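You operate a simulated robot arm through the tools that you are given. There is no shell and no other tool.

Carry out the task below with a simulated robot arm. There is one attempt and no reset: what you move stays moved.

## Task
Chill container C506 in the blue frame: lock it, plug it in and switch on.
Fine: at the cold rack; use the blue slider, plug and switch; the socket end goes to the rack; plug in before the switch goes on; watch till the lamp on its roof lights. The others stay as they are.

Only the result counts: the job must be done as asked and must still hold three seconds after the hand-in. Knocking over, shifting, dropping, spilling or breaking anything else fails it.

## Robot
A 7-joint arm with a two-finger parallel gripper, fixed in place. Base frame: the origin is at the foot of the arm, x ahead of it, y to its left, z up; the work surface is at about z = 760. Units: mm, rad, N and s.
Its first joint turns from -2.304 to 2.304 rad. Payload 3.91 kg.
Tool frame: the origin (TCP) lies between the finger pads and is the grasp point; the fingertips stand 30 mm ahead of it; z points along the fingers, y is the line along which they close. Largest opening 110 mm; finger width 20, thickness 10; the body of the gripper, 48 by 112 mm, starts 55 mm behind the TCP.
Orientation is that of the tool frame in the base frame, as a unit quaternion [x, y, z, w]. With the fingers straight down and closing along the base's y, the tool's x points along the base's -x, its y along +y and its z along -z.

## Interface
- The arm moves only by the tool step_arm. Its argument "motion" is one flat list of numbers, 7 for each row, row after row: the finger opening in mm, from 0 to 110, then the shift along the tool's x, y, z in units of 40 mm (1.0 is 40 mm), then the turn, a rotation vector about the tool's x, y, z in units of 6 degrees (1.0 is 6 degrees). In form: [gripper, dx, dy, dz, ax, ay, az, gripper, dx, dy, dz, ax, ay, az, ...]. A call has 1 to 20 rows; each row shifts and turns the commanded pose from where the row before left it, along the tool's axes as they then stand. A call with a number of a shift or a turn outside -1 to 1 is refused whole. Rows are played at 5 a second. More than 50 mm and 0.15 rad between two rows, or a gripper value outside its range, and nothing of the call is played. Where a pose cannot be reached the arm comes as near as it can. A force on the tool above 90 N (or 10 N above the force at the start of the call, whichever is more), or a blocked arm, ends the call early, and 0.2 s more pass. Each finger travels about 108 mm/s and halts on what it meets, pressing with about 35 N; the grip force reading is that of the motor and also rises with nothing between the fingers. The clock runs only during rows and for 0.2 s after the last one: add rows that do not move to give the fingers time. It gives the time, the measured TCP pose, the force on the tool (base axes), the opening and the grip force at its end, in the units of the frame above (readings bear some noise), with the torque about the TCP (base axes, N m) and any sound that the robot's microphone picked up.
- Cameras (640 x 400 px; columns grow to the right, rows downward): "scene" is fixed at [59.4, 493.3, 1524.3]; the picture's right is [0.71, -0.71, 0.00], its down [-0.62, -0.62, -0.47] and it looks along [0.33, 0.33, -0.88] (base axes); focal length 336 px, centre (320, 200). "wrist" rides on the gripper at [72, 17, -103] in the tool frame; the picture's right is [-0.23, 0.97, 0.00], its down [-0.76, -0.18, -0.62] and it looks along [-0.61, -0.14, 0.78] (tool axes); focal length 222 px, centre (320, 200). There is no depth. A picture from a camera that has moved, and an enlarged one, comes with that camera's place and axes in the base frame and with its lens. The place of the scene camera against the robot may be out by one fixed shift of up to 25 mm in any direction.
- snapshot(camera): a new picture of that camera. It takes no simulated time.
- zoom(camera, box): a new picture of the part [left, top, right, bottom] of that camera's present view, enlarged. It takes no simulated time.
- hand_in(): hands the job in; it is judged then, once.

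Nothing tells you positions but the pictures and the camera data. Unless the task says otherwise, let go and move clear before handing in.

The tools are called after "Emit:" as name(argument=value, ...) on one line, values as JSON. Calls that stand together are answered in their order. step_arm: Moves the arm, as the interface text tells. Its arguments: {"type":"object","properties":{"motion":{"type":"array"}},"required":["motion"]} The other tools are called the same way: snapshot (camera) takes a picture; zoom (camera, box) takes an enlarged picture of a part of a camera's view; hand_in () hands the job in.

At the start:

```text
time: 0.0
tcp_pos: [343.0, 591.4, 1046.4]
tool_rot: [0.0, 1.0, 0.0, 0.0]
force: [-0.2, 0.5, 1.1]
moment: [-0.02, 0.0, 0.03]
gripper_width: 109.9
finger_force: 0.0
```

scene: 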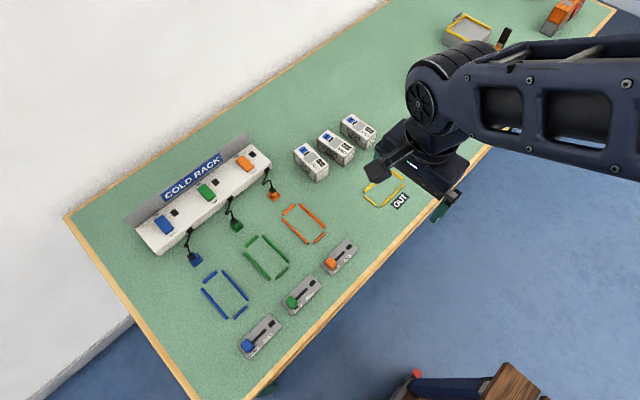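
wrist: 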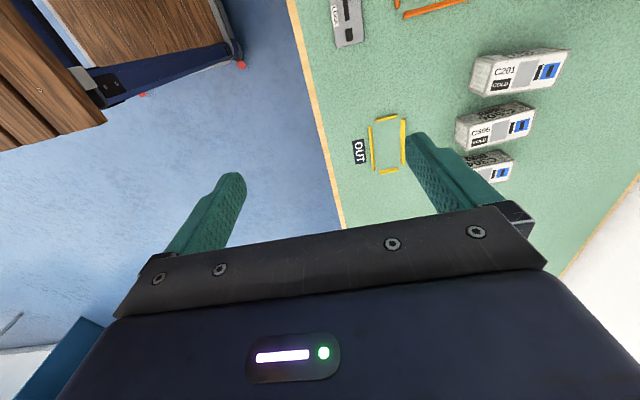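

I see a cold rack with three sockets, coloured frames, sliders and three containers. I'll look closer at each before moving.

Emit:
zoom(camera="scene", box=[280, 100, 440, 220])

Emit:
zoom(camera="scene", box=[120, 130, 300, 270])

Emit:
zoom(camera="scene", box=[180, 190, 370, 370])

Emit:
zoom(camera="wrist", box=[320, 0, 640, 200])

```text
3.33 times, centred on (360, 160) of scene
camera zoom: at [59.4, 493.3, 1524.3], right [0.71, -0.71, 0.0], down [-0.62, -0.62, -0.47], along [0.33, 0.33, -0.88], focal length 1122 px, centre (187, 333)
```

zoom: 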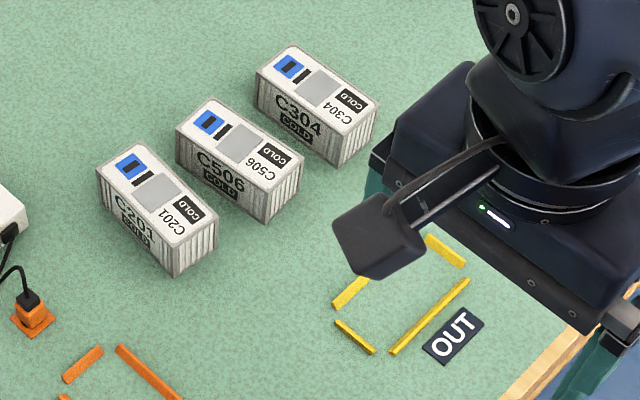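

```text
2.86 times, centred on (210, 200) of scene
camera zoom: at [59.4, 493.3, 1524.3], right [0.71, -0.71, 0.0], down [-0.62, -0.62, -0.47], along [0.33, 0.33, -0.88], focal length 961 px, centre (634, 200)
```

zoom: 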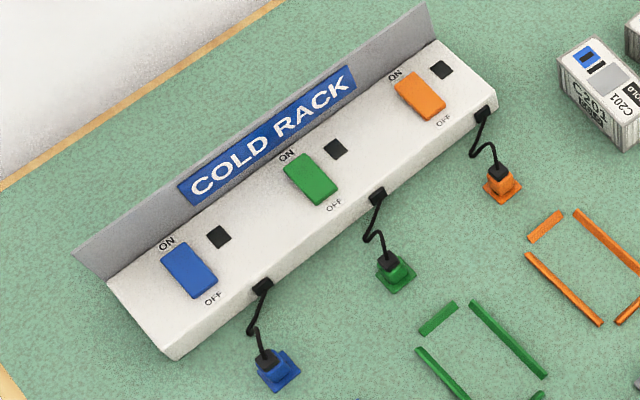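

```text
2.22 times, centred on (275, 280) of scene
camera zoom: at [59.4, 493.3, 1524.3], right [0.71, -0.71, 0.0], down [-0.62, -0.62, -0.47], along [0.33, 0.33, -0.88], focal length 748 px, centre (420, 22)
```

zoom: 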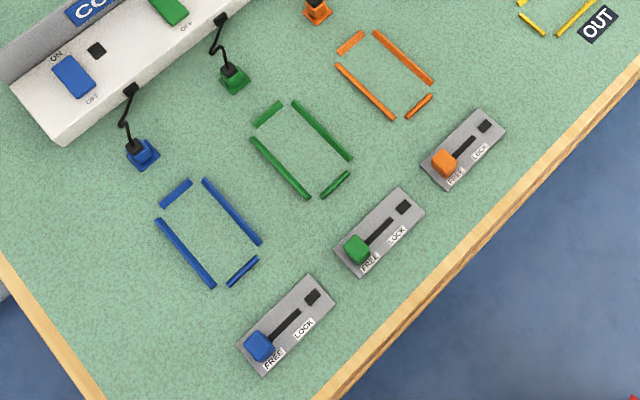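

```text
2.00 times, centred on (480, 100) of wrist
camera zoom: at [269.7, 609.4, 1149.3], right [0.23, 0.97, 0.0], down [0.76, -0.18, 0.62], along [0.61, -0.14, -0.78], focal length 444 px, centre (0, 400)
```

zoom: 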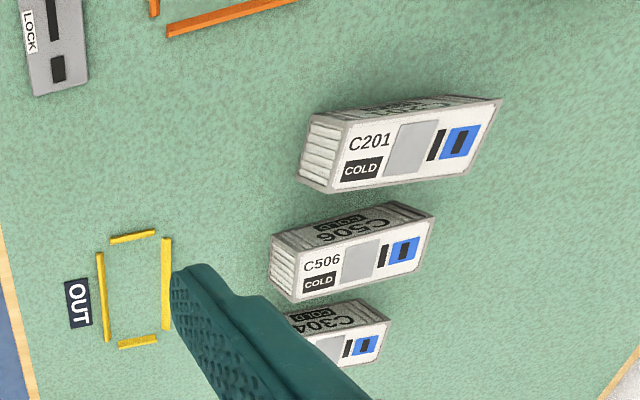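

C506 is the middle container (near x≈470, y≈850). The blue frame, plug and switch all lie along x≈27 at y≈762, 874 and 970, and the slider is at y≈639. I'll first turn the tool a quarter so the fingers close along x, then look closer.

Emit:
step_arm(motion=[110, 0, 0, 0, 0, 0, -1, 110, 0, 0, 0, 0, 0, -1, 110, 0, 0, 0, 0, 0, -1, 110, 0, 0, 0, 0, 0, -1, 110, 0, 0, 0, 0, 0, -1, 110, 0, 0, 0, 0, 0, -1, 110, 0, 0, 0, 0, 0, -1, 110, 0, 0, 0, 0, 0, -1, 110, 0, 0, 0, 0, 0, -1, 110, 0, 0, 0, 0, 0, -1, 110, 0, 0, 0, 0, 0, -1, 110, 0, 0, 0, 0, 0, -1, 110, 0, 0, 0, 0, 0, -1, 110, 0, 0, 0, 0, 0, -1, 110, 0, 0, 0, 0, 0, -1])

Emit:
snapshot(camera="wrist")

Emit:
snapshot(camera="scene")

```text
time: 3.2
tcp_pos: [342.9, 590.6, 1045.8]
tool_rot: [0.708, -0.706, 0.0, -0.001]
force: [-0.8, 0.5, 0.4]
moment: [-0.01, -0.01, 0.0]
gripper_width: 109.9
finger_force: 0.0
```

```text
taken
camera wrist: at [325.6, 519.8, 1149.2], right [-0.97, 0.23, 0.0], down [0.18, 0.76, 0.62], along [0.14, 0.61, -0.78], focal length 222 px, centre (320, 200)
```

wrist: 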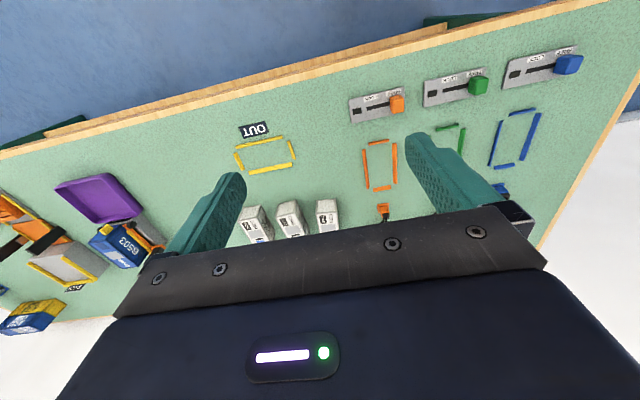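

```text
taken
```

scene: 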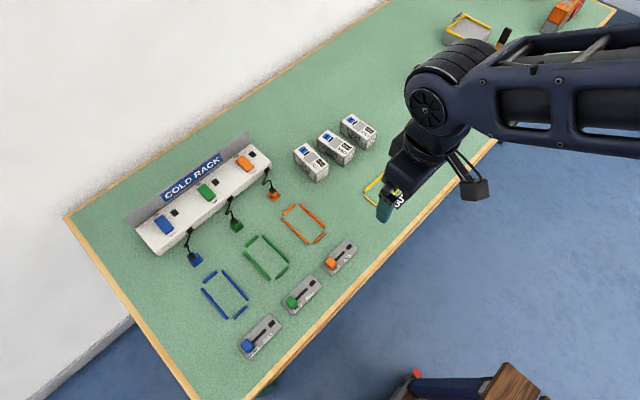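

The tool is turned and the containers show between the fingers. I'll enlarge the containers and plugs to understand the socket.

Emit:
zoom(camera="wrist", box=[230, 180, 350, 255])

Emit:
zoom(camera="scene", box=[170, 215, 234, 275])

Emit:
zoom(camera="scene", box=[285, 105, 381, 185])

Emit:
zoom(camera="scene", box=[225, 305, 295, 365])

Emit:
zoom(camera="scene", box=[135, 195, 205, 265])

```text
5.33 times, centred on (290, 218) of wrist
camera zoom: at [325.6, 519.8, 1149.2], right [-0.97, 0.23, 0.0], down [0.18, 0.76, 0.62], along [0.14, 0.61, -0.78], focal length 1185 px, centre (480, 107)
```

zoom: 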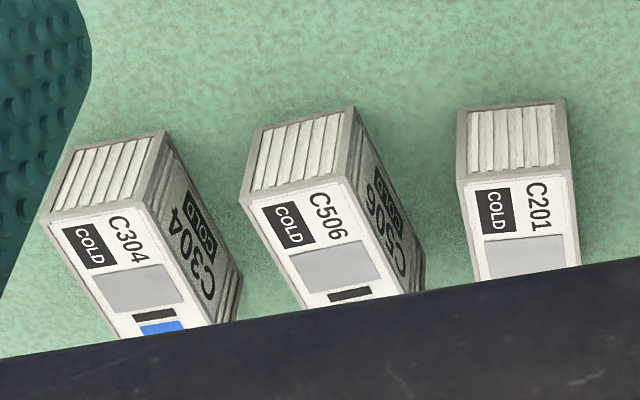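

```text
6.67 times, centred on (202, 245) of scene
camera zoom: at [59.4, 493.3, 1524.3], right [0.71, -0.71, 0.0], down [-0.62, -0.62, -0.47], along [0.33, 0.33, -0.88], focal length 2243 px, centre (1107, -100)
```

zoom: 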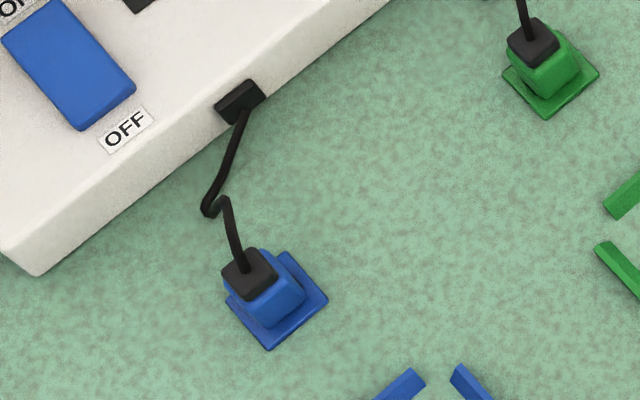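

```text
5.00 times, centred on (333, 145) of scene
camera zoom: at [59.4, 493.3, 1524.3], right [0.71, -0.71, 0.0], down [-0.62, -0.62, -0.47], along [0.33, 0.33, -0.88], focal length 1682 px, centre (255, 475)
```

zoom: 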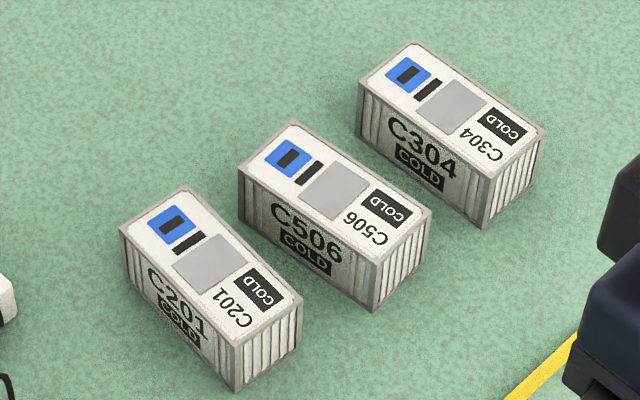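

```text
6.67 times, centred on (260, 335) of scene
camera zoom: at [59.4, 493.3, 1524.3], right [0.71, -0.71, 0.0], down [-0.62, -0.62, -0.47], along [0.33, 0.33, -0.88], focal length 2243 px, centre (720, -700)
```

zoom: 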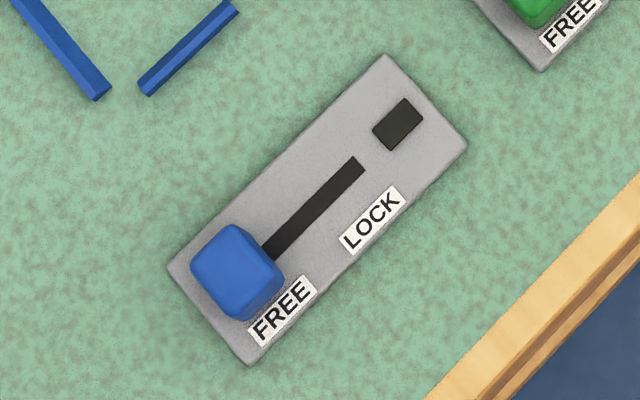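

```text
5.71 times, centred on (170, 230) of scene
camera zoom: at [59.4, 493.3, 1524.3], right [0.71, -0.71, 0.0], down [-0.62, -0.62, -0.47], along [0.33, 0.33, -0.88], focal length 1923 px, centre (1177, 29)
```

zoom: 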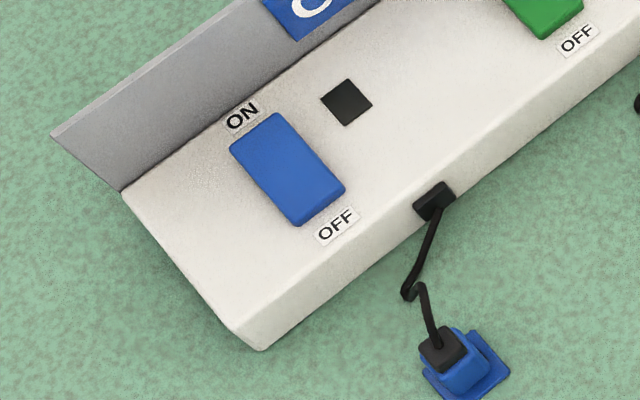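

C506 is about 43 mm wide, 94 long and 43 high, turned about 5° anticlockwise, with its centre near (465, 860). The blue square on its roof is the socket, on the +y end that already points to the rack side, so no flip is needed. I'll move above it for a close look.

Emit:
step_arm(motion=[110, -0.72, -0.381, 0.456, 0, 0, 0, 110, -0.72, -0.381, 0.456, 0, 0, 0, 110, -0.72, -0.381, 0.456, 0, 0, 0, 110, -0.72, -0.381, 0.456, 0, 0, 0, 110, -0.72, -0.381, 0.456, 0, 0, 0, 110, -0.72, -0.381, 0.456, 0, 0, 0, 110, -0.72, -0.381, 0.456, 0, 0, 0, 110, -0.72, -0.381, 0.456, 0, 0, 0, 110, 0, 0, 0, 0, 0, -0.92, 110, 0, 0, 0, 0, 0, 0])

Emit:
snapshot(camera="wrist")

Emit:
snapshot(camera="scene")

```text
time: 5.4
tcp_pos: [464.7, 821.4, 899.3]
tool_rot: [0.741, -0.672, 0.0, -0.001]
force: [-0.1, 0.1, -0.8]
moment: [0.0, 0.0, 0.01]
gripper_width: 110.1
finger_force: 0.1
```

```text
taken
camera wrist: at [454.0, 749.6, 1003.5], right [-0.99, 0.13, 0.0], down [0.1, 0.78, 0.62], along [0.08, 0.62, -0.78], focal length 222 px, centre (320, 200)
```

wrist: 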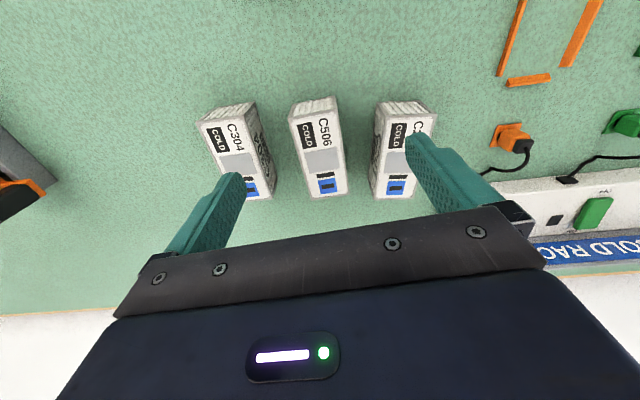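

```text
taken
```

scene: 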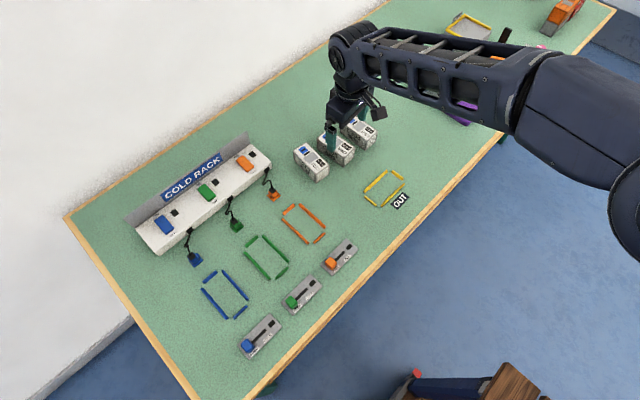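

Emit:
zoom(camera="wrist", box=[240, 85, 400, 205])

```text
3.33 times, centred on (320, 145) of wrist
camera zoom: at [454.0, 749.6, 1003.5], right [-0.99, 0.13, 0.0], down [0.1, 0.78, 0.62], along [0.08, 0.62, -0.78], focal length 740 px, centre (320, 383)
```

zoom: 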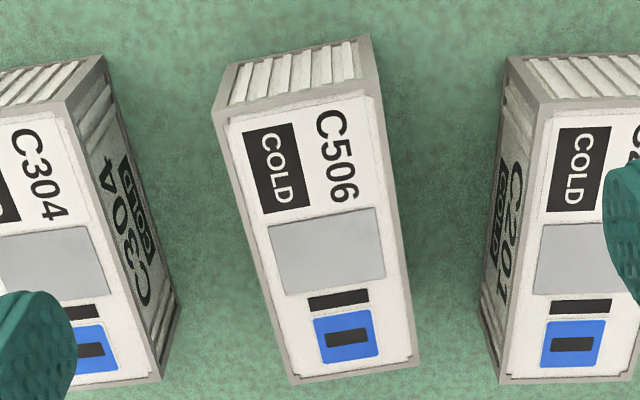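

C506's roof centre works out at (465, 859), roof z≈803, yaw about 3.4°. I'll align over it with a 66 mm opening, since the neighbours leave about 30 mm each side, and stop just above the roof to check.

Emit:
step_arm(motion=[66, -0.375, -0.035, 0, 0, 0, 0.37, 66, -0.375, -0.035, 0, 0, 0, 0, 66, 0, 0, 0.5, 0, 0, 0, 66, 0, 0, 0.5, 0, 0, 0, 66, 0, 0, 0.3, 0, 0, 0, 66, 0, 0, 0, 0, 0, 0])

Emit:
snapshot(camera="wrist")

Emit:
zoom(camera="wrist", box=[200, 80, 440, 230])

Emit:
zoom(camera="scene", box=[270, 70, 430, 190])

```text
time: 6.8
tcp_pos: [465.7, 852.4, 848.4]
tool_rot: [0.727, -0.686, 0.0, 0.001]
force: [-0.5, 0.1, -1.3]
moment: [-0.01, -0.02, -0.01]
gripper_width: 66.0
finger_force: 0.1
```

```text
taken
camera wrist: at [451.8, 779.9, 951.3], right [-0.99, 0.17, 0.0], down [0.13, 0.77, 0.62], along [0.11, 0.61, -0.78], focal length 222 px, centre (320, 200)
```

wrist: 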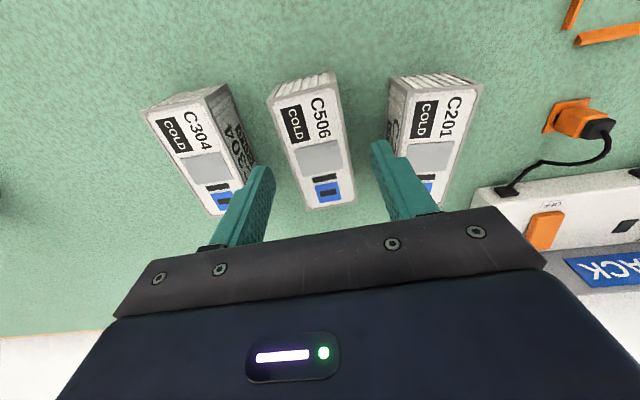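

```text
2.67 times, centred on (320, 155) of wrist
camera zoom: at [451.8, 779.9, 951.3], right [-0.99, 0.17, 0.0], down [0.13, 0.77, 0.62], along [0.11, 0.61, -0.78], focal length 592 px, centre (320, 320)
```

zoom: 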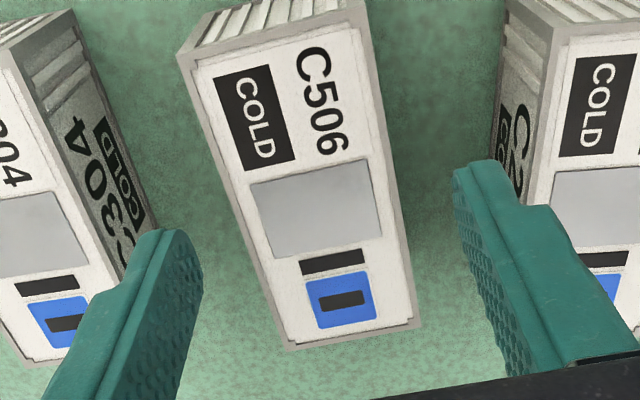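

```text
3.33 times, centred on (350, 130) of scene
camera zoom: at [59.4, 493.3, 1524.3], right [0.71, -0.71, 0.0], down [-0.62, -0.62, -0.47], along [0.33, 0.33, -0.88], focal length 1122 px, centre (220, 433)
```

zoom: 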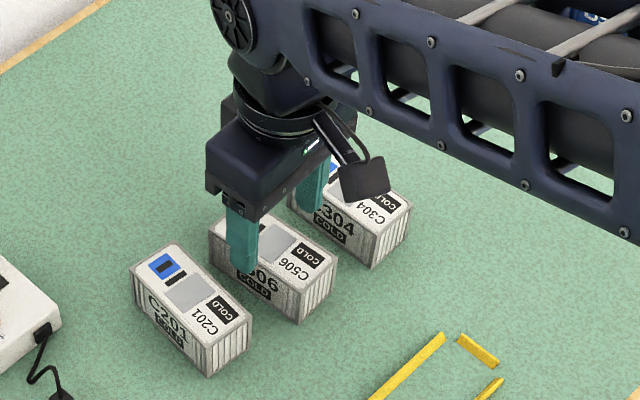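

The fingers straddle C506 with room on both sides. I'll go down to z≈799 and close on it.

Emit:
step_arm(motion=[66, 0, 0, 0.4, 0, 0, -0.08, 66, 0, 0, 0.4, 0, 0, 0, 66, 0, 0, 0.435, 0, 0, 0, 66, 0, 0, 0, 0, 0, 0, 40, 0, 0, 0, 0, 0, 0, 30, 0, 0, 0, 0, 0, 0, 30, 0, 0, 0, 0, 0, 0, 30, 0, 0, 0, 0, 0, 0])

Emit:
snapshot(camera="wrist")

```text
time: 8.6
tcp_pos: [464.8, 852.8, 798.3]
tool_rot: [0.73, -0.683, 0.0, 0.0]
force: [0.7, 0.6, 1.9]
moment: [0.06, -0.1, -0.03]
gripper_width: 44.6
finger_force: 35.1
```

```text
taken
camera wrist: at [452.5, 780.0, 901.7], right [-0.99, 0.16, 0.0], down [0.13, 0.77, 0.62], along [0.1, 0.62, -0.78], focal length 222 px, centre (320, 200)
```

wrist: 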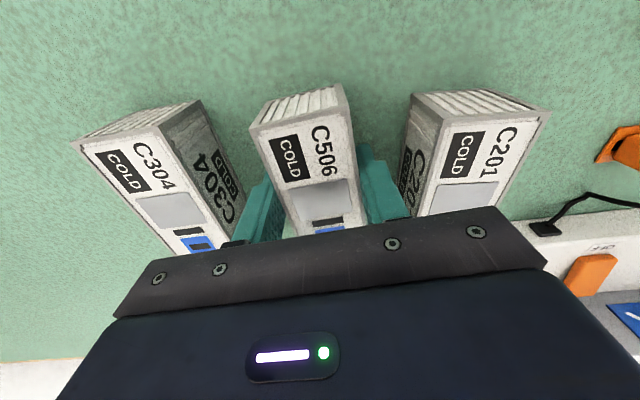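

C506 is gripped (44.6 mm). I'll lift it straight up, carry it to just behind the blue frame, straighten the yaw and inspect the frame.

Emit:
step_arm(motion=[30, 0, 0, -0.5, 0, 0, 0, 30, 0, 0, -0.9, 0, 0, 0, 30, 0, 0, -0.9, 0, 0, 0, 30, 0, 0, -0.8, 0, 0, 0, 30, 0, 0, 0, 0, 0, 0.63, 30, 0.03, 0.9, 0, 0, 0, 0, 30, 0.03, 0.9, 0, 0, 0, 0, 30, 0.03, 0.9, 0, 0, 0, 0, 30, 0.03, 0.9, 0, 0, 0, 0, 30, 0.03, 0.9, 0, 0, 0, 0, 30, 0.03, 0.9, 0, 0, 0, 0, 30, 0.03, 0.9, 0, 0, 0, 0, 30, 0.03, 0.9, 0, 0, 0, 0, 30, 0.03, 0.9, 0, 0, 0, 0, 30, 0.03, 0.9, 0, 0, 0, 0, 30, 0.03, 0.9, 0, 0, 0, 0, 30, 0, 0.7, 0, 0, 0, 0, 30, 0, 0, 0, 0, 0, 0])

Emit:
snapshot(camera="wrist")

Emit:
snapshot(camera="scene")

```text
time: 12.4
tcp_pos: [40.1, 839.4, 922.0]
tool_rot: [-0.707, 0.707, 0.0, 0.001]
force: [0.2, 0.1, 0.8]
moment: [-0.01, 0.0, 0.0]
gripper_width: 29.8
finger_force: 0.1
```

```text
taken
camera wrist: at [22.8, 767.8, 1025.6], right [-0.97, 0.23, 0.0], down [0.18, 0.76, 0.62], along [0.14, 0.61, -0.78], focal length 222 px, centre (320, 200)
```

wrist: 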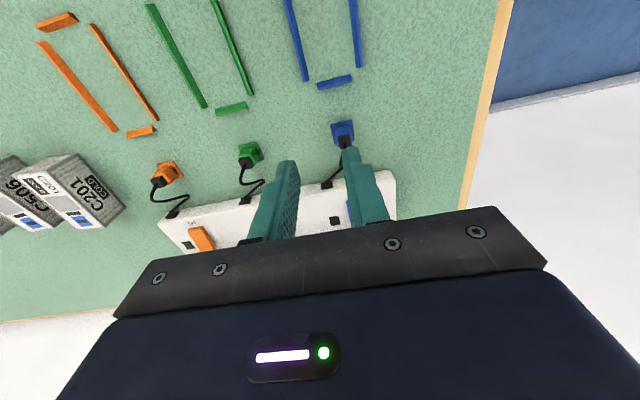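

```text
taken
```

scene: 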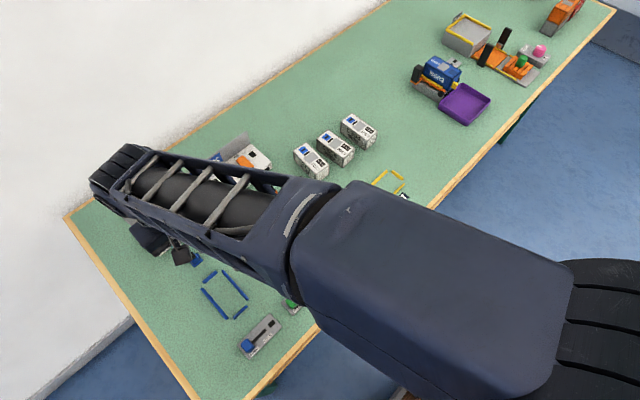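

The grip slipped: the fingers are empty and C506 seems to be still in its place. I'll check the containers for displacement, and use this view to measure the frame and plug.

Emit:
zoom(camera="scene", box=[285, 105, 381, 185])

Emit:
zoom(camera="wrist", box=[240, 0, 400, 100])

Emit:
zoom(camera="wrist", box=[300, 100, 396, 160])

Emit:
zoom(camera="wrist", box=[0, 130, 160, 250])

```text
5.00 times, centred on (333, 145) of scene
camera zoom: at [59.4, 493.3, 1524.3], right [0.71, -0.71, 0.0], down [-0.62, -0.62, -0.47], along [0.33, 0.33, -0.88], focal length 1682 px, centre (255, 475)
```

zoom: 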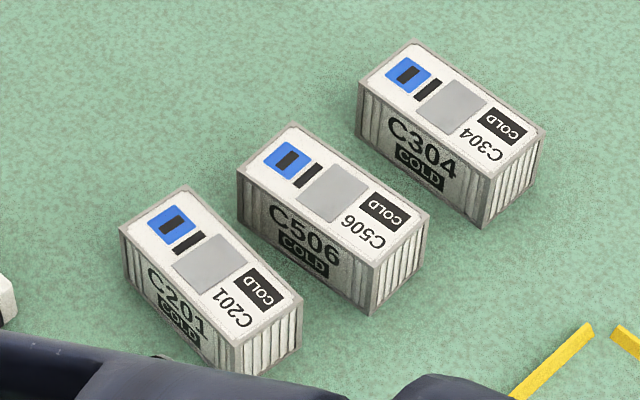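

```text
4.00 times, centred on (320, 50) of wrist
camera zoom: at [22.8, 767.8, 1025.6], right [-0.97, 0.23, 0.0], down [0.18, 0.76, 0.62], along [0.14, 0.61, -0.78], focal length 888 px, centre (320, 800)
```

zoom: 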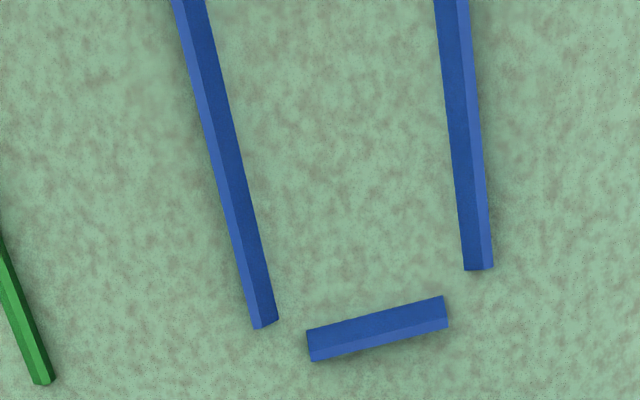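

```text
6.67 times, centred on (348, 130) of wrist
camera zoom: at [22.8, 767.8, 1025.6], right [-0.97, 0.23, 0.0], down [0.18, 0.76, 0.62], along [0.14, 0.61, -0.78], focal length 1481 px, centre (133, 667)
```

zoom: 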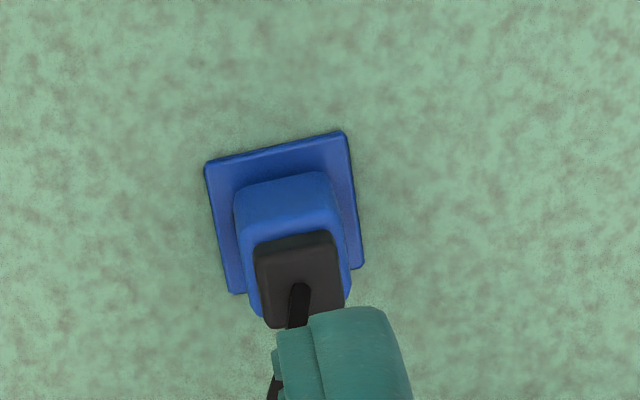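

```text
3.33 times, centred on (80, 190) of wrist
camera zoom: at [22.8, 767.8, 1025.6], right [-0.97, 0.23, 0.0], down [0.18, 0.76, 0.62], along [0.14, 0.61, -0.78], focal length 740 px, centre (1120, 233)
```

zoom: 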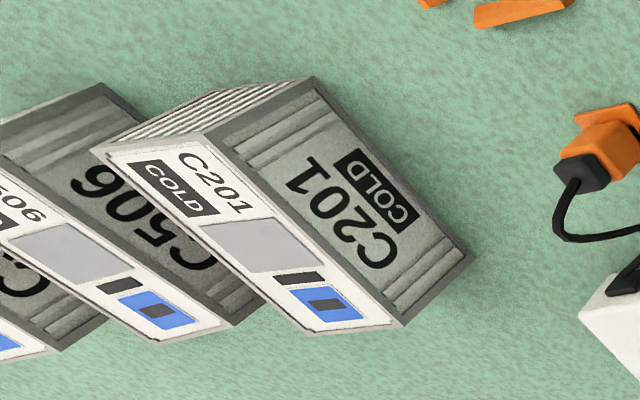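

The blue frame is centred near (19.4, 765) and aligned with y. The blue plug stands at (19, 876), about 31 mm high. C506 is still upright in its place, so I'll go back for a firmer, lower and more central grip.

Emit:
step_arm(motion=[66, 0.01, -0.883, 0.03, 0, 0, 0, 66, 0.01, -0.883, 0.03, 0, 0, 0, 66, 0.01, -0.883, 0.03, 0, 0, 0, 66, 0.01, -0.883, 0.03, 0, 0, 0, 66, 0.01, -0.883, 0.03, 0, 0, 0, 66, 0.01, -0.883, 0.03, 0, 0, 0, 66, 0.01, -0.883, 0.03, 0, 0, 0, 66, 0.01, -0.883, 0.03, 0, 0, 0, 66, 0.01, -0.883, 0.03, 0, 0, 0, 66, 0.01, -0.883, 0.03, 0, 0, 0, 66, 0.01, -0.883, 0.03, 0, 0, 0, 66, 0.01, -0.883, 0.03, 0, 0, 0, 66, 0, 0, 0.5, 0, 0, 0, 66, 0, 0, 0, 0, 0, 0])

Emit:
snapshot(camera="wrist")

Emit:
zoom(camera="wrist", box=[200, 80, 440, 230])

```text
time: 15.4
tcp_pos: [465.3, 834.3, 889.1]
tool_rot: [0.708, -0.707, 0.0, 0.0]
force: [0.1, -0.2, 1.0]
moment: [0.03, 0.02, 0.05]
gripper_width: 65.9
finger_force: 0.1
```

```text
taken
camera wrist: at [447.6, 762.1, 991.4], right [-0.97, 0.23, 0.0], down [0.18, 0.76, 0.62], along [0.14, 0.61, -0.78], focal length 222 px, centre (320, 200)
```

wrist: 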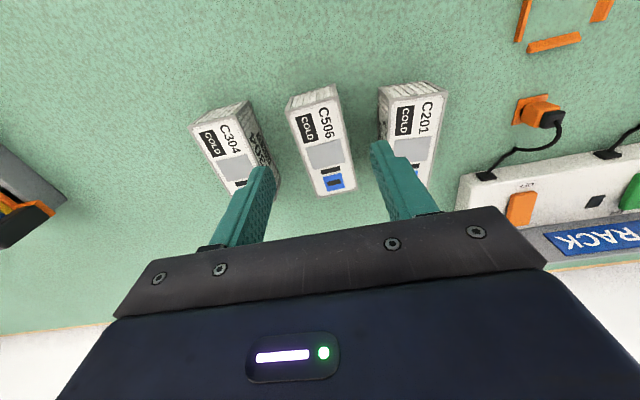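

```text
2.67 times, centred on (320, 155) of wrist
camera zoom: at [447.6, 762.1, 991.4], right [-0.97, 0.23, 0.0], down [0.18, 0.76, 0.62], along [0.14, 0.61, -0.78], focal length 592 px, centre (320, 320)
```

zoom: 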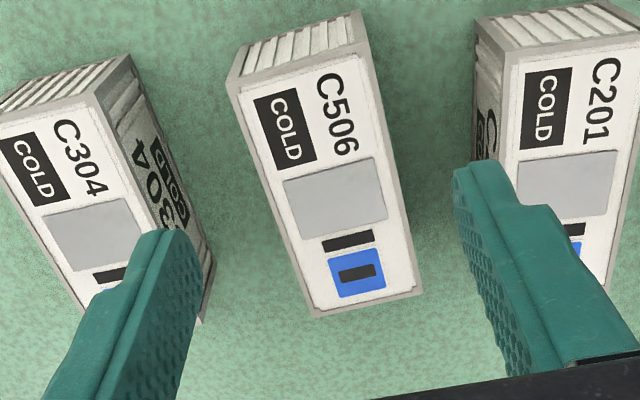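

C506 has not shifted noticeably (centre ≈ (463.6, 858.8)). I'll grip on its centre, 5 mm lower, then lift only a little and read the force.

Emit:
step_arm(motion=[66, -0.614, 0.005, 0, 0, 0, -0.58, 66, 0, 0, 0.6, 0, 0, 0, 66, 0, 0, 0.6, 0, 0, 0, 66, 0, 0, 0.6, 0, 0, 0, 66, 0, 0, 0.6, 0, 0, 0, 66, 0, 0, 0, 0, 0, 0, 40, 0, 0, 0, 0, 0, 0, 10, 0, 0, 0, 0, 0, 0, 10, 0, 0, 0, 0, 0, 0, 10, 0, 0, 0, 0, 0, 0, 10, 0, 0, 0, 0, 0, 0])

Emit:
step_arm(motion=[0, 0, 0, -0.05, 0, 0, 0, 0, 0, 0, -0.05, 0, 0, 0, 0, 0, 0, 0, 0, 0, 0])

```text
time: 17.8
tcp_pos: [464.3, 859.3, 791.1]
tool_rot: [0.729, -0.685, 0.001, 0.0]
force: [0.9, -0.3, -0.3]
moment: [0.0, 0.0, -0.01]
gripper_width: 44.8
finger_force: 35.2
```

```text
time: 18.6
tcp_pos: [464.4, 859.2, 796.4]
tool_rot: [0.728, -0.685, -0.001, 0.0]
force: [0.1, 1.0, -1.1]
moment: [-0.01, 0.0, 0.02]
gripper_width: 44.5
finger_force: 34.4
```

The force reading barely changed on the 4 mm lift. I'll look whether the container came up.

Emit:
zoom(camera="wrist", box=[160, 60, 480, 260])

Emit:
zoom(camera="scene", box=[285, 105, 381, 185])

```text
2.00 times, centred on (320, 160) of wrist
camera zoom: at [451.0, 786.6, 899.7], right [-0.99, 0.17, 0.0], down [0.13, 0.77, 0.62], along [0.1, 0.61, -0.78], focal length 444 px, centre (320, 280)
```

zoom: 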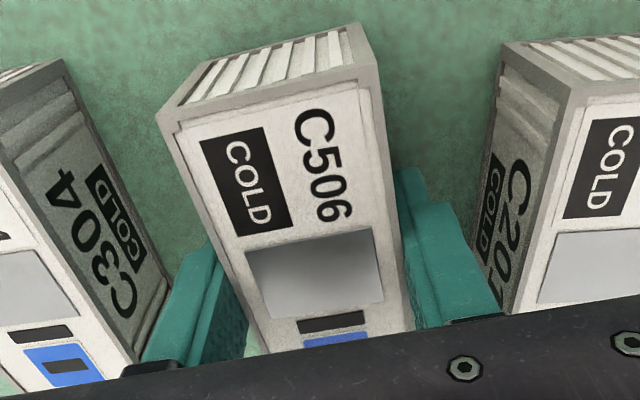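

```text
5.00 times, centred on (333, 145) of scene
camera zoom: at [59.4, 493.3, 1524.3], right [0.71, -0.71, 0.0], down [-0.62, -0.62, -0.47], along [0.33, 0.33, -0.88], focal length 1682 px, centre (255, 475)
```

zoom: 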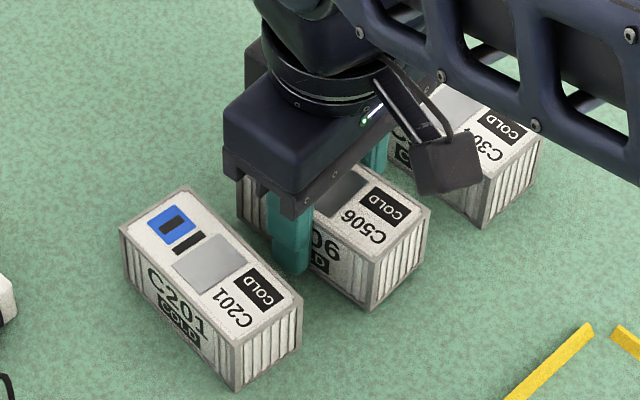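

Not clear yet, so I'll lift a further 8 mm slowly and compare.

Emit:
step_arm(motion=[0, 0, 0, -0.05, 0, 0, 0, 0, 0, 0, -0.05, 0, 0, 0, 0, 0, 0, -0.05, 0, 0, 0, 0, 0, 0, -0.05, 0, 0, 0, 0, 0, 0, 0, 0, 0, 0])

Emit:
zoom(camera="wrist", box=[160, 60, 480, 260])

Emit:
zoom(camera="scene", box=[285, 105, 381, 185])

```text
time: 19.8
tcp_pos: [464.9, 858.9, 803.8]
tool_rot: [0.728, -0.685, 0.0, 0.001]
force: [-0.1, -0.1, -1.2]
moment: [-0.02, -0.02, -0.05]
gripper_width: 44.5
finger_force: 34.9
```

```text
2.00 times, centred on (320, 160) of wrist
camera zoom: at [451.1, 786.7, 907.5], right [-0.99, 0.17, 0.0], down [0.13, 0.77, 0.62], along [0.1, 0.61, -0.78], focal length 444 px, centre (320, 280)
```

zoom: 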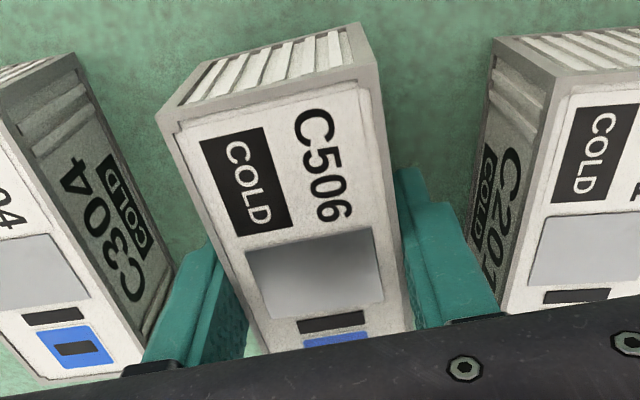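

```text
5.00 times, centred on (333, 145) of scene
camera zoom: at [59.4, 493.3, 1524.3], right [0.71, -0.71, 0.0], down [-0.62, -0.62, -0.47], along [0.33, 0.33, -0.88], focal length 1682 px, centre (255, 475)
```

zoom: 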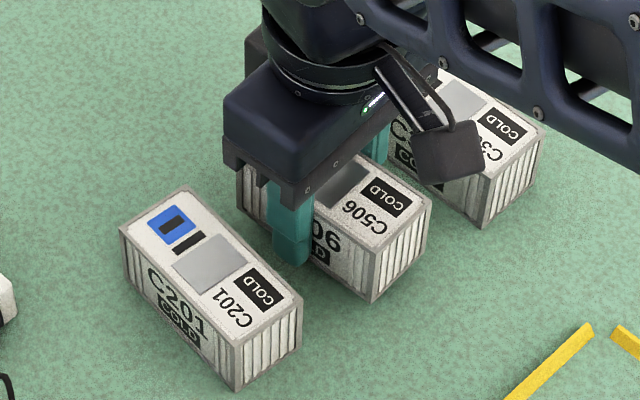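

Now C506 comes up with the gripper and holds still in it. I'll lift further gently and check again.

Emit:
step_arm(motion=[0, 0, 0, -0.1, 0, 0, 0, 0, 0, 0, -0.15, 0, 0, 0, 0, 0, 0, -0.2, 0, 0, 0, 0, 0, 0, -0.25, 0, 0, 0, 0, 0, 0, -0.25, 0, 0, 0, 0, 0, 0, -0.25, 0, 0, 0, 0, 0, 0, -0.2, 0, 0, 0, 0, 0, 0, -0.1, 0, 0, 0, 0, 0, 0, 0, 0, 0, 0])

Emit:
zoom(camera="wrist", box=[160, 60, 480, 260])

Emit:
snapshot(camera="scene")

```text
time: 21.8
tcp_pos: [463.9, 858.5, 864.0]
tool_rot: [0.728, -0.685, 0.0, 0.0]
force: [0.0, 0.7, -1.2]
moment: [0.02, 0.01, 0.02]
gripper_width: 44.5
finger_force: 35.0
```

```text
2.00 times, centred on (320, 160) of wrist
camera zoom: at [450.8, 786.2, 968.0], right [-0.99, 0.17, 0.0], down [0.13, 0.77, 0.62], along [0.1, 0.61, -0.78], focal length 444 px, centre (320, 280)
```

zoom: 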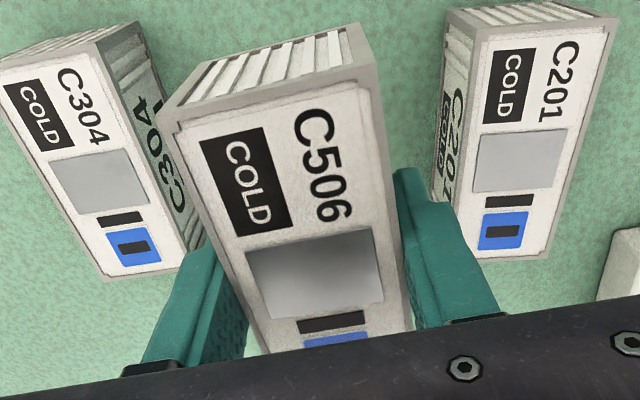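

```text
taken
```

scene: 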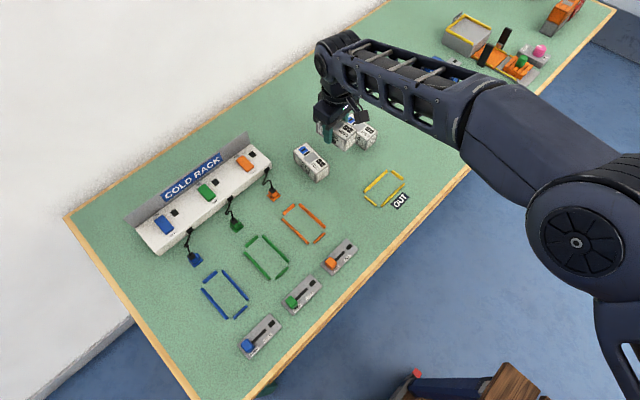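

C506 is firmly held with its bottom about 31 mm below the TCP. I'll straighten its yaw and carry it gently to above the blue frame.

Emit:
step_arm(motion=[0, 0, 0, -0.15, 0, 0, 0.1, 0, 0, 0, -0.25, 0, 0, 0.2, 0, 0, 0, -0.2, 0, 0, 0.2, 0, 0, 0, -0.1, 0, 0, 0.073, 0, 0, 0, 0, 0, 0, 0])

Emit:
step_arm(motion=[0, 0.032, 0.15, 0, 0, 0, 0, 0, 0.063, 0.3, 0, 0, 0, 0, 0, 0.105, 0.5, 0, 0, 0, 0, 0, 0.147, 0.7, 0, 0, 0, 0, 0, 0.168, 0.8, 0, 0, 0, 0, 0, 0.168, 0.8, 0, 0, 0, 0, 0, 0.168, 0.8, 0, 0, 0, 0, 0, 0.168, 0.8, 0, 0, 0, 0, 0, 0.168, 0.8, 0, 0, 0, 0, 0, 0.168, 0.8, 0, 0, 0, 0, 0, 0.168, 0.8, 0, 0, 0, 0, 0, 0.168, 0.8, 0, 0, 0, 0, 0, 0.168, 0.8, 0, 0, 0, 0, 0, 0.168, 0.8, 0, 0, 0, 0, 0, 0.147, 0.7, 0, 0, 0, 0, 0, 0.084, 0.4, 0, 0, 0, 0, 0, 0.053, 0.25, 0, 0, 0, 0, 0, 0.023, 0.11, 0, 0, 0, 0, 0, 0, 0, 0, 0, 0, 0])

Emit:
snapshot(camera="wrist")

Emit:
zoom(camera="wrist", box=[160, 60, 480, 260])

Emit:
snapshot(camera="scene")

```text
time: 23.0
tcp_pos: [465.1, 858.6, 892.5]
tool_rot: [0.707, -0.707, 0.0, 0.0]
force: [-0.8, 0.6, -2.3]
moment: [-0.01, 0.01, -0.01]
gripper_width: 44.7
finger_force: 34.7
```

```text
time: 27.0
tcp_pos: [21.0, 765.1, 892.0]
tool_rot: [-0.707, 0.707, 0.0, 0.0]
force: [0.5, -0.3, -1.6]
moment: [0.0, -0.02, -0.01]
gripper_width: 44.4
finger_force: 35.0
```

```text
taken
camera wrist: at [2.4, 693.6, 996.0], right [-0.97, 0.23, 0.0], down [0.18, 0.76, 0.62], along [0.14, 0.61, -0.78], focal length 222 px, centre (320, 200)
```

wrist: 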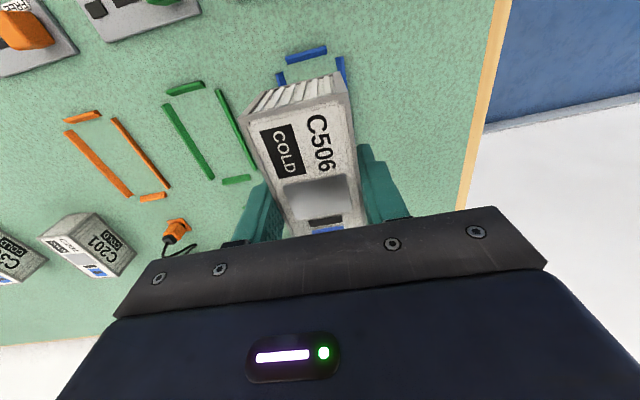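

```text
2.00 times, centred on (320, 160) of wrist
camera zoom: at [2.4, 693.6, 996.0], right [-0.97, 0.23, 0.0], down [0.18, 0.76, 0.62], along [0.14, 0.61, -0.78], focal length 444 px, centre (320, 280)
```

zoom: 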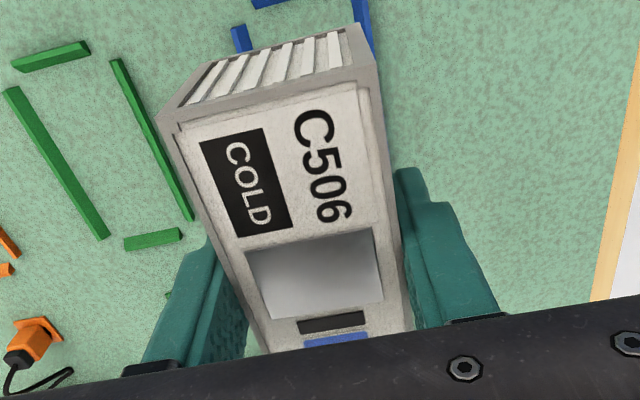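

```text
taken
```

scene: 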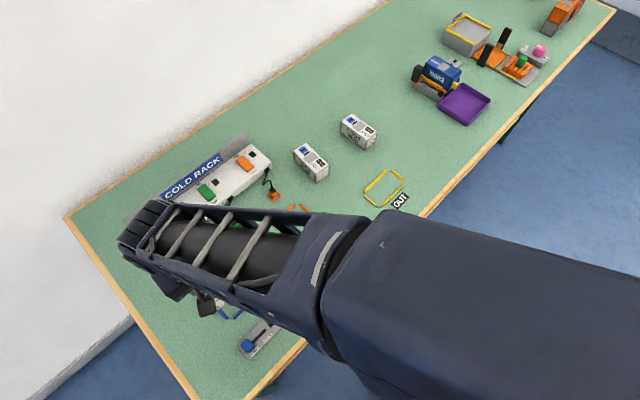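

C506 is over the frame, within about 1–2 mm of centre. I'll enlarge the frame bars to estimate their height before lowering.

Emit:
zoom(camera="wrist", box=[260, 30, 360, 92])

Emit:
zoom(camera="wrist", box=[150, 70, 270, 190])

```text
6.40 times, centred on (310, 61) of wrist
camera zoom: at [2.4, 693.6, 996.0], right [-0.97, 0.23, 0.0], down [0.18, 0.76, 0.62], along [0.14, 0.61, -0.78], focal length 1422 px, centre (384, 1090)
```

zoom: 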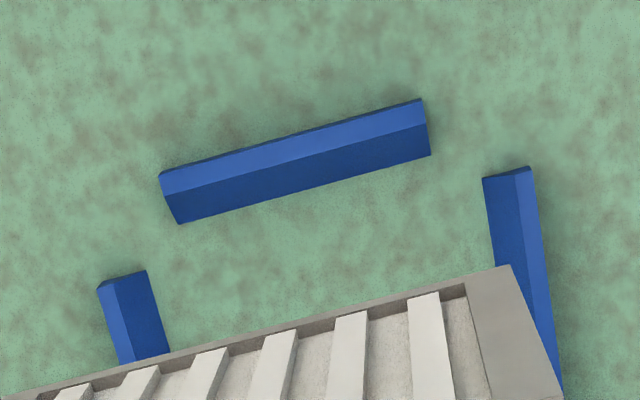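

```text
3.33 times, centred on (210, 130) of wrist
camera zoom: at [2.4, 693.6, 996.0], right [-0.97, 0.23, 0.0], down [0.18, 0.76, 0.62], along [0.14, 0.61, -0.78], focal length 740 px, centre (687, 433)
```

zoom: 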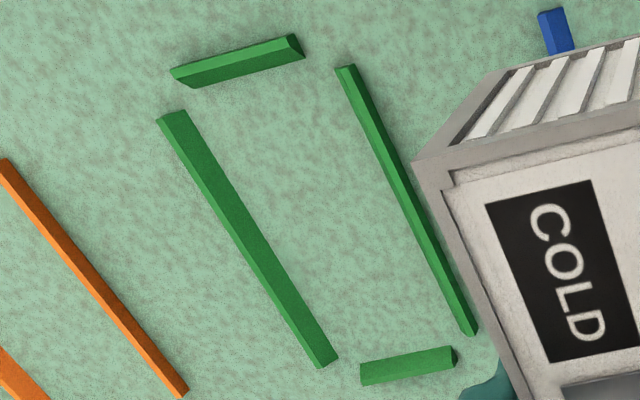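

The bars have inward chamfers that will guide the box. I'll correct by about 1.5 mm in y and lower to just above the bars.

Emit:
step_arm(motion=[0, -0.0375, -0.0125, 0.15, 0, 0, 0, 0, 0, 0, 0.3, 0, 0, 0, 0, 0, 0, 0.4, 0, 0, 0, 0, 0, 0, 0.4, 0, 0, 0, 0, 0, 0, 0.4, 0, 0, 0, 0, 0, 0, 0.3, 0, 0, 0, 0, 0, 0, 0.2, 0, 0, 0, 0, 0, 0, 0.1, 0, 0, 0, 0, 0, 0, 0, 0, 0, 0])

Emit:
snapshot(camera="wrist")

Emit:
zoom(camera="wrist", box=[220, 60, 400, 180])

Emit:
zoom(camera="scene", box=[180, 240, 300, 340])

```text
time: 29.0
tcp_pos: [19.8, 765.2, 802.6]
tool_rot: [0.707, -0.707, -0.001, 0.0]
force: [-0.7, 0.2, -2.1]
moment: [0.06, -0.01, 0.0]
gripper_width: 44.7
finger_force: 35.6
```

```text
taken
camera wrist: at [2.6, 695.3, 906.0], right [-0.97, 0.23, 0.0], down [0.18, 0.76, 0.62], along [0.14, 0.61, -0.78], focal length 222 px, centre (320, 200)
```

wrist: 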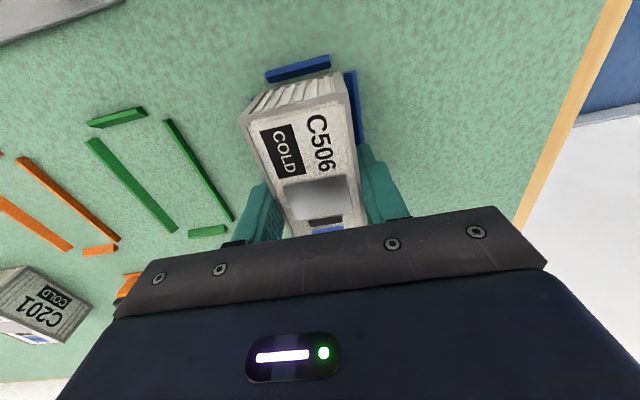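

```text
3.33 times, centred on (310, 120) of wrist
camera zoom: at [2.6, 695.3, 906.0], right [-0.97, 0.23, 0.0], down [0.18, 0.76, 0.62], along [0.14, 0.61, -0.78], focal length 740 px, centre (353, 467)
```

zoom: 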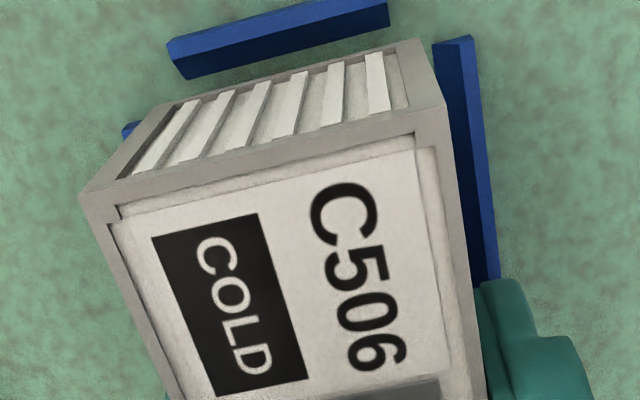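

```text
4.00 times, centred on (240, 290) of scene
camera zoom: at [59.4, 493.3, 1524.3], right [0.71, -0.71, 0.0], down [-0.62, -0.62, -0.47], along [0.33, 0.33, -0.88], focal length 1346 px, centre (640, -160)
```

zoom: 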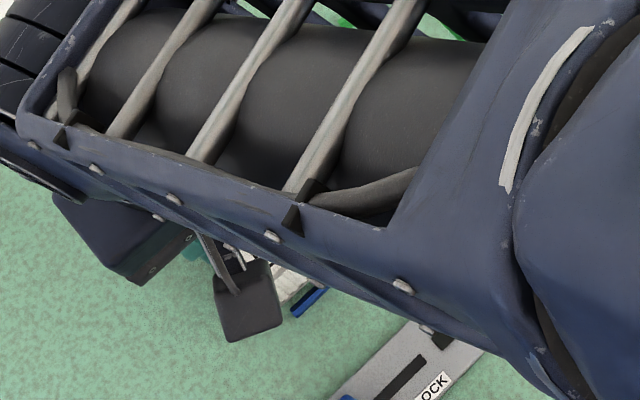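

The frame's inner space is about x −5.6…44.6 and y 716.8…816.7, so I'll shift 1.4 mm in +y. Then I'll lower in small steps, watching the force.

Emit:
step_arm(motion=[0, -0.035, 0, 0, 0, 0, 0, 0, 0, 0, 0.05, 0, 0, 0, 0, 0, 0, 0.05, 0, 0, 0, 0, 0, 0, 0.025, 0, 0, 0, 0, 0, 0, 0, 0, 0, 0])

Emit:
step_arm(motion=[0, 0, 0, 0.025, 0, 0, 0, 0, 0, 0, 0.025, 0, 0, 0, 0, 0, 0, 0, 0, 0, 0])

```text
time: 30.2
tcp_pos: [20.2, 768.5, 797.0]
tool_rot: [0.708, -0.706, 0.0, 0.0]
force: [0.5, -0.1, -1.2]
moment: [0.0, 0.0, -0.02]
gripper_width: 44.4
finger_force: 34.8
```

```text
time: 31.0
tcp_pos: [20.8, 767.9, 795.3]
tool_rot: [-0.707, 0.707, -0.001, 0.0]
force: [0.0, -4.5, 6.7]
moment: [-0.1, -0.07, 0.0]
gripper_width: 44.5
finger_force: 35.0
```

Contact now (about 7 N up, 4.5 N in −y): probably the far short bar's chamfer. I'll look before continuing.

Emit:
zoom(camera="wrist", box=[220, 60, 400, 180])

Emit:
snapshot(camera="wrist")

```text
3.33 times, centred on (310, 120) of wrist
camera zoom: at [2.9, 696.8, 899.4], right [-0.97, 0.23, 0.0], down [0.18, 0.76, 0.62], along [0.14, 0.61, -0.78], focal length 740 px, centre (353, 467)
```

zoom: 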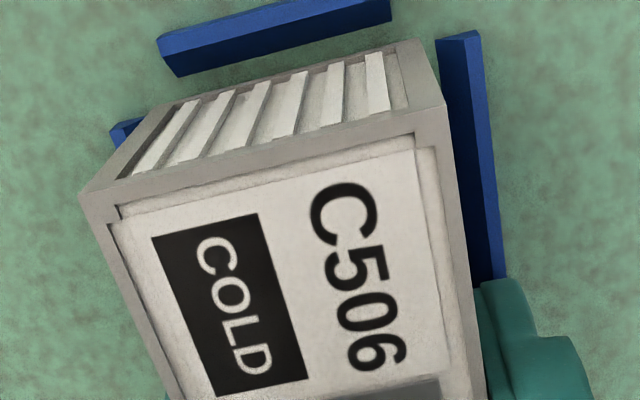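

```text
taken
camera wrist: at [2.9, 696.8, 899.4], right [-0.97, 0.23, 0.0], down [0.18, 0.76, 0.62], along [0.14, 0.61, -0.78], focal length 222 px, centre (320, 200)
```

wrist: 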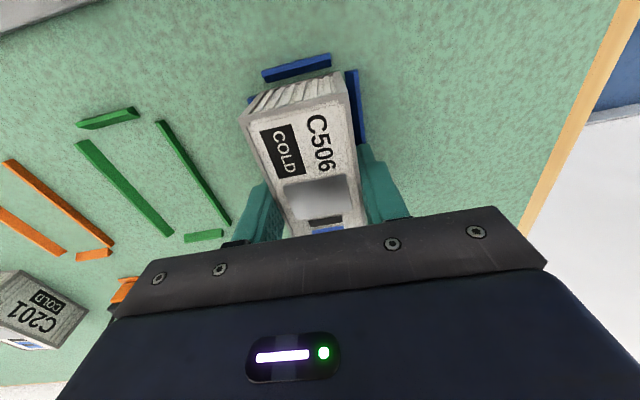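

The torque says the fingertips rest on the long bars, with C506 nested between the chamfers about 4 mm above the table. I'll back off half a millimetre, release, and let it settle in the frame.

Emit:
step_arm(motion=[0, 0, 0, -0.0125, 0, 0, 0, 42, 0, 0, 0, 0, 0, 0, 46, 0, 0, 0, 0, 0, 0, 52, 0, 0, 0, 0, 0, 0, 60, 0, 0, 0, 0, 0, 0, 60, 0, 0, 0, 0, 0, 0, 60, 0, 0, -0.25, 0, 0, 0, 60, 0, 0, -0.5, 0, 0, 0, 60, 0, 0, -0.9, 0, 0, 0, 60, 0, 0, -0.5, 0, 0, 0, 60, 0, 0, 0, 0, 0, 0])

Emit:
snapshot(camera="wrist")

Emit:
zoom(camera="wrist", box=[220, 60, 420, 200])

```text
time: 33.4
tcp_pos: [21.0, 767.7, 881.6]
tool_rot: [0.707, -0.707, 0.0, 0.0]
force: [-0.8, -0.1, 0.6]
moment: [-0.04, -0.03, 0.0]
gripper_width: 60.1
finger_force: 0.0
```

```text
taken
camera wrist: at [3.4, 696.7, 985.5], right [-0.97, 0.23, 0.0], down [0.18, 0.76, 0.62], along [0.14, 0.61, -0.78], focal length 222 px, centre (320, 200)
```

wrist: 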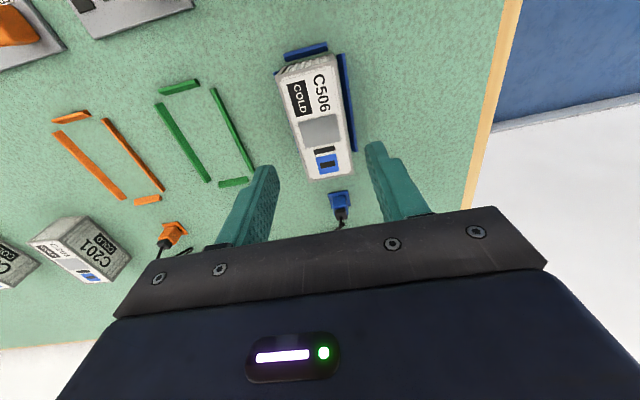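

```text
2.86 times, centred on (320, 130) of wrist
camera zoom: at [3.4, 696.7, 985.5], right [-0.97, 0.23, 0.0], down [0.18, 0.76, 0.62], along [0.14, 0.61, -0.78], focal length 635 px, centre (320, 400)
```

zoom: 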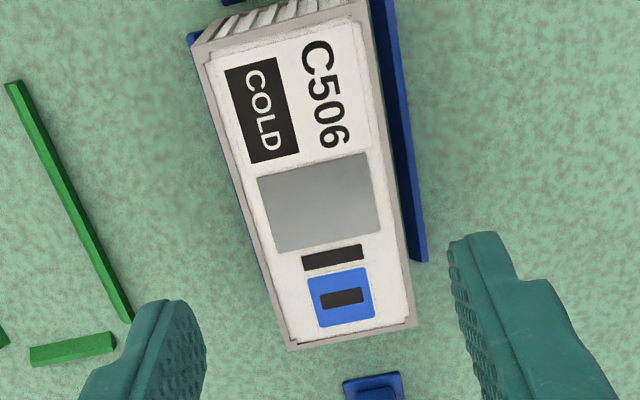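

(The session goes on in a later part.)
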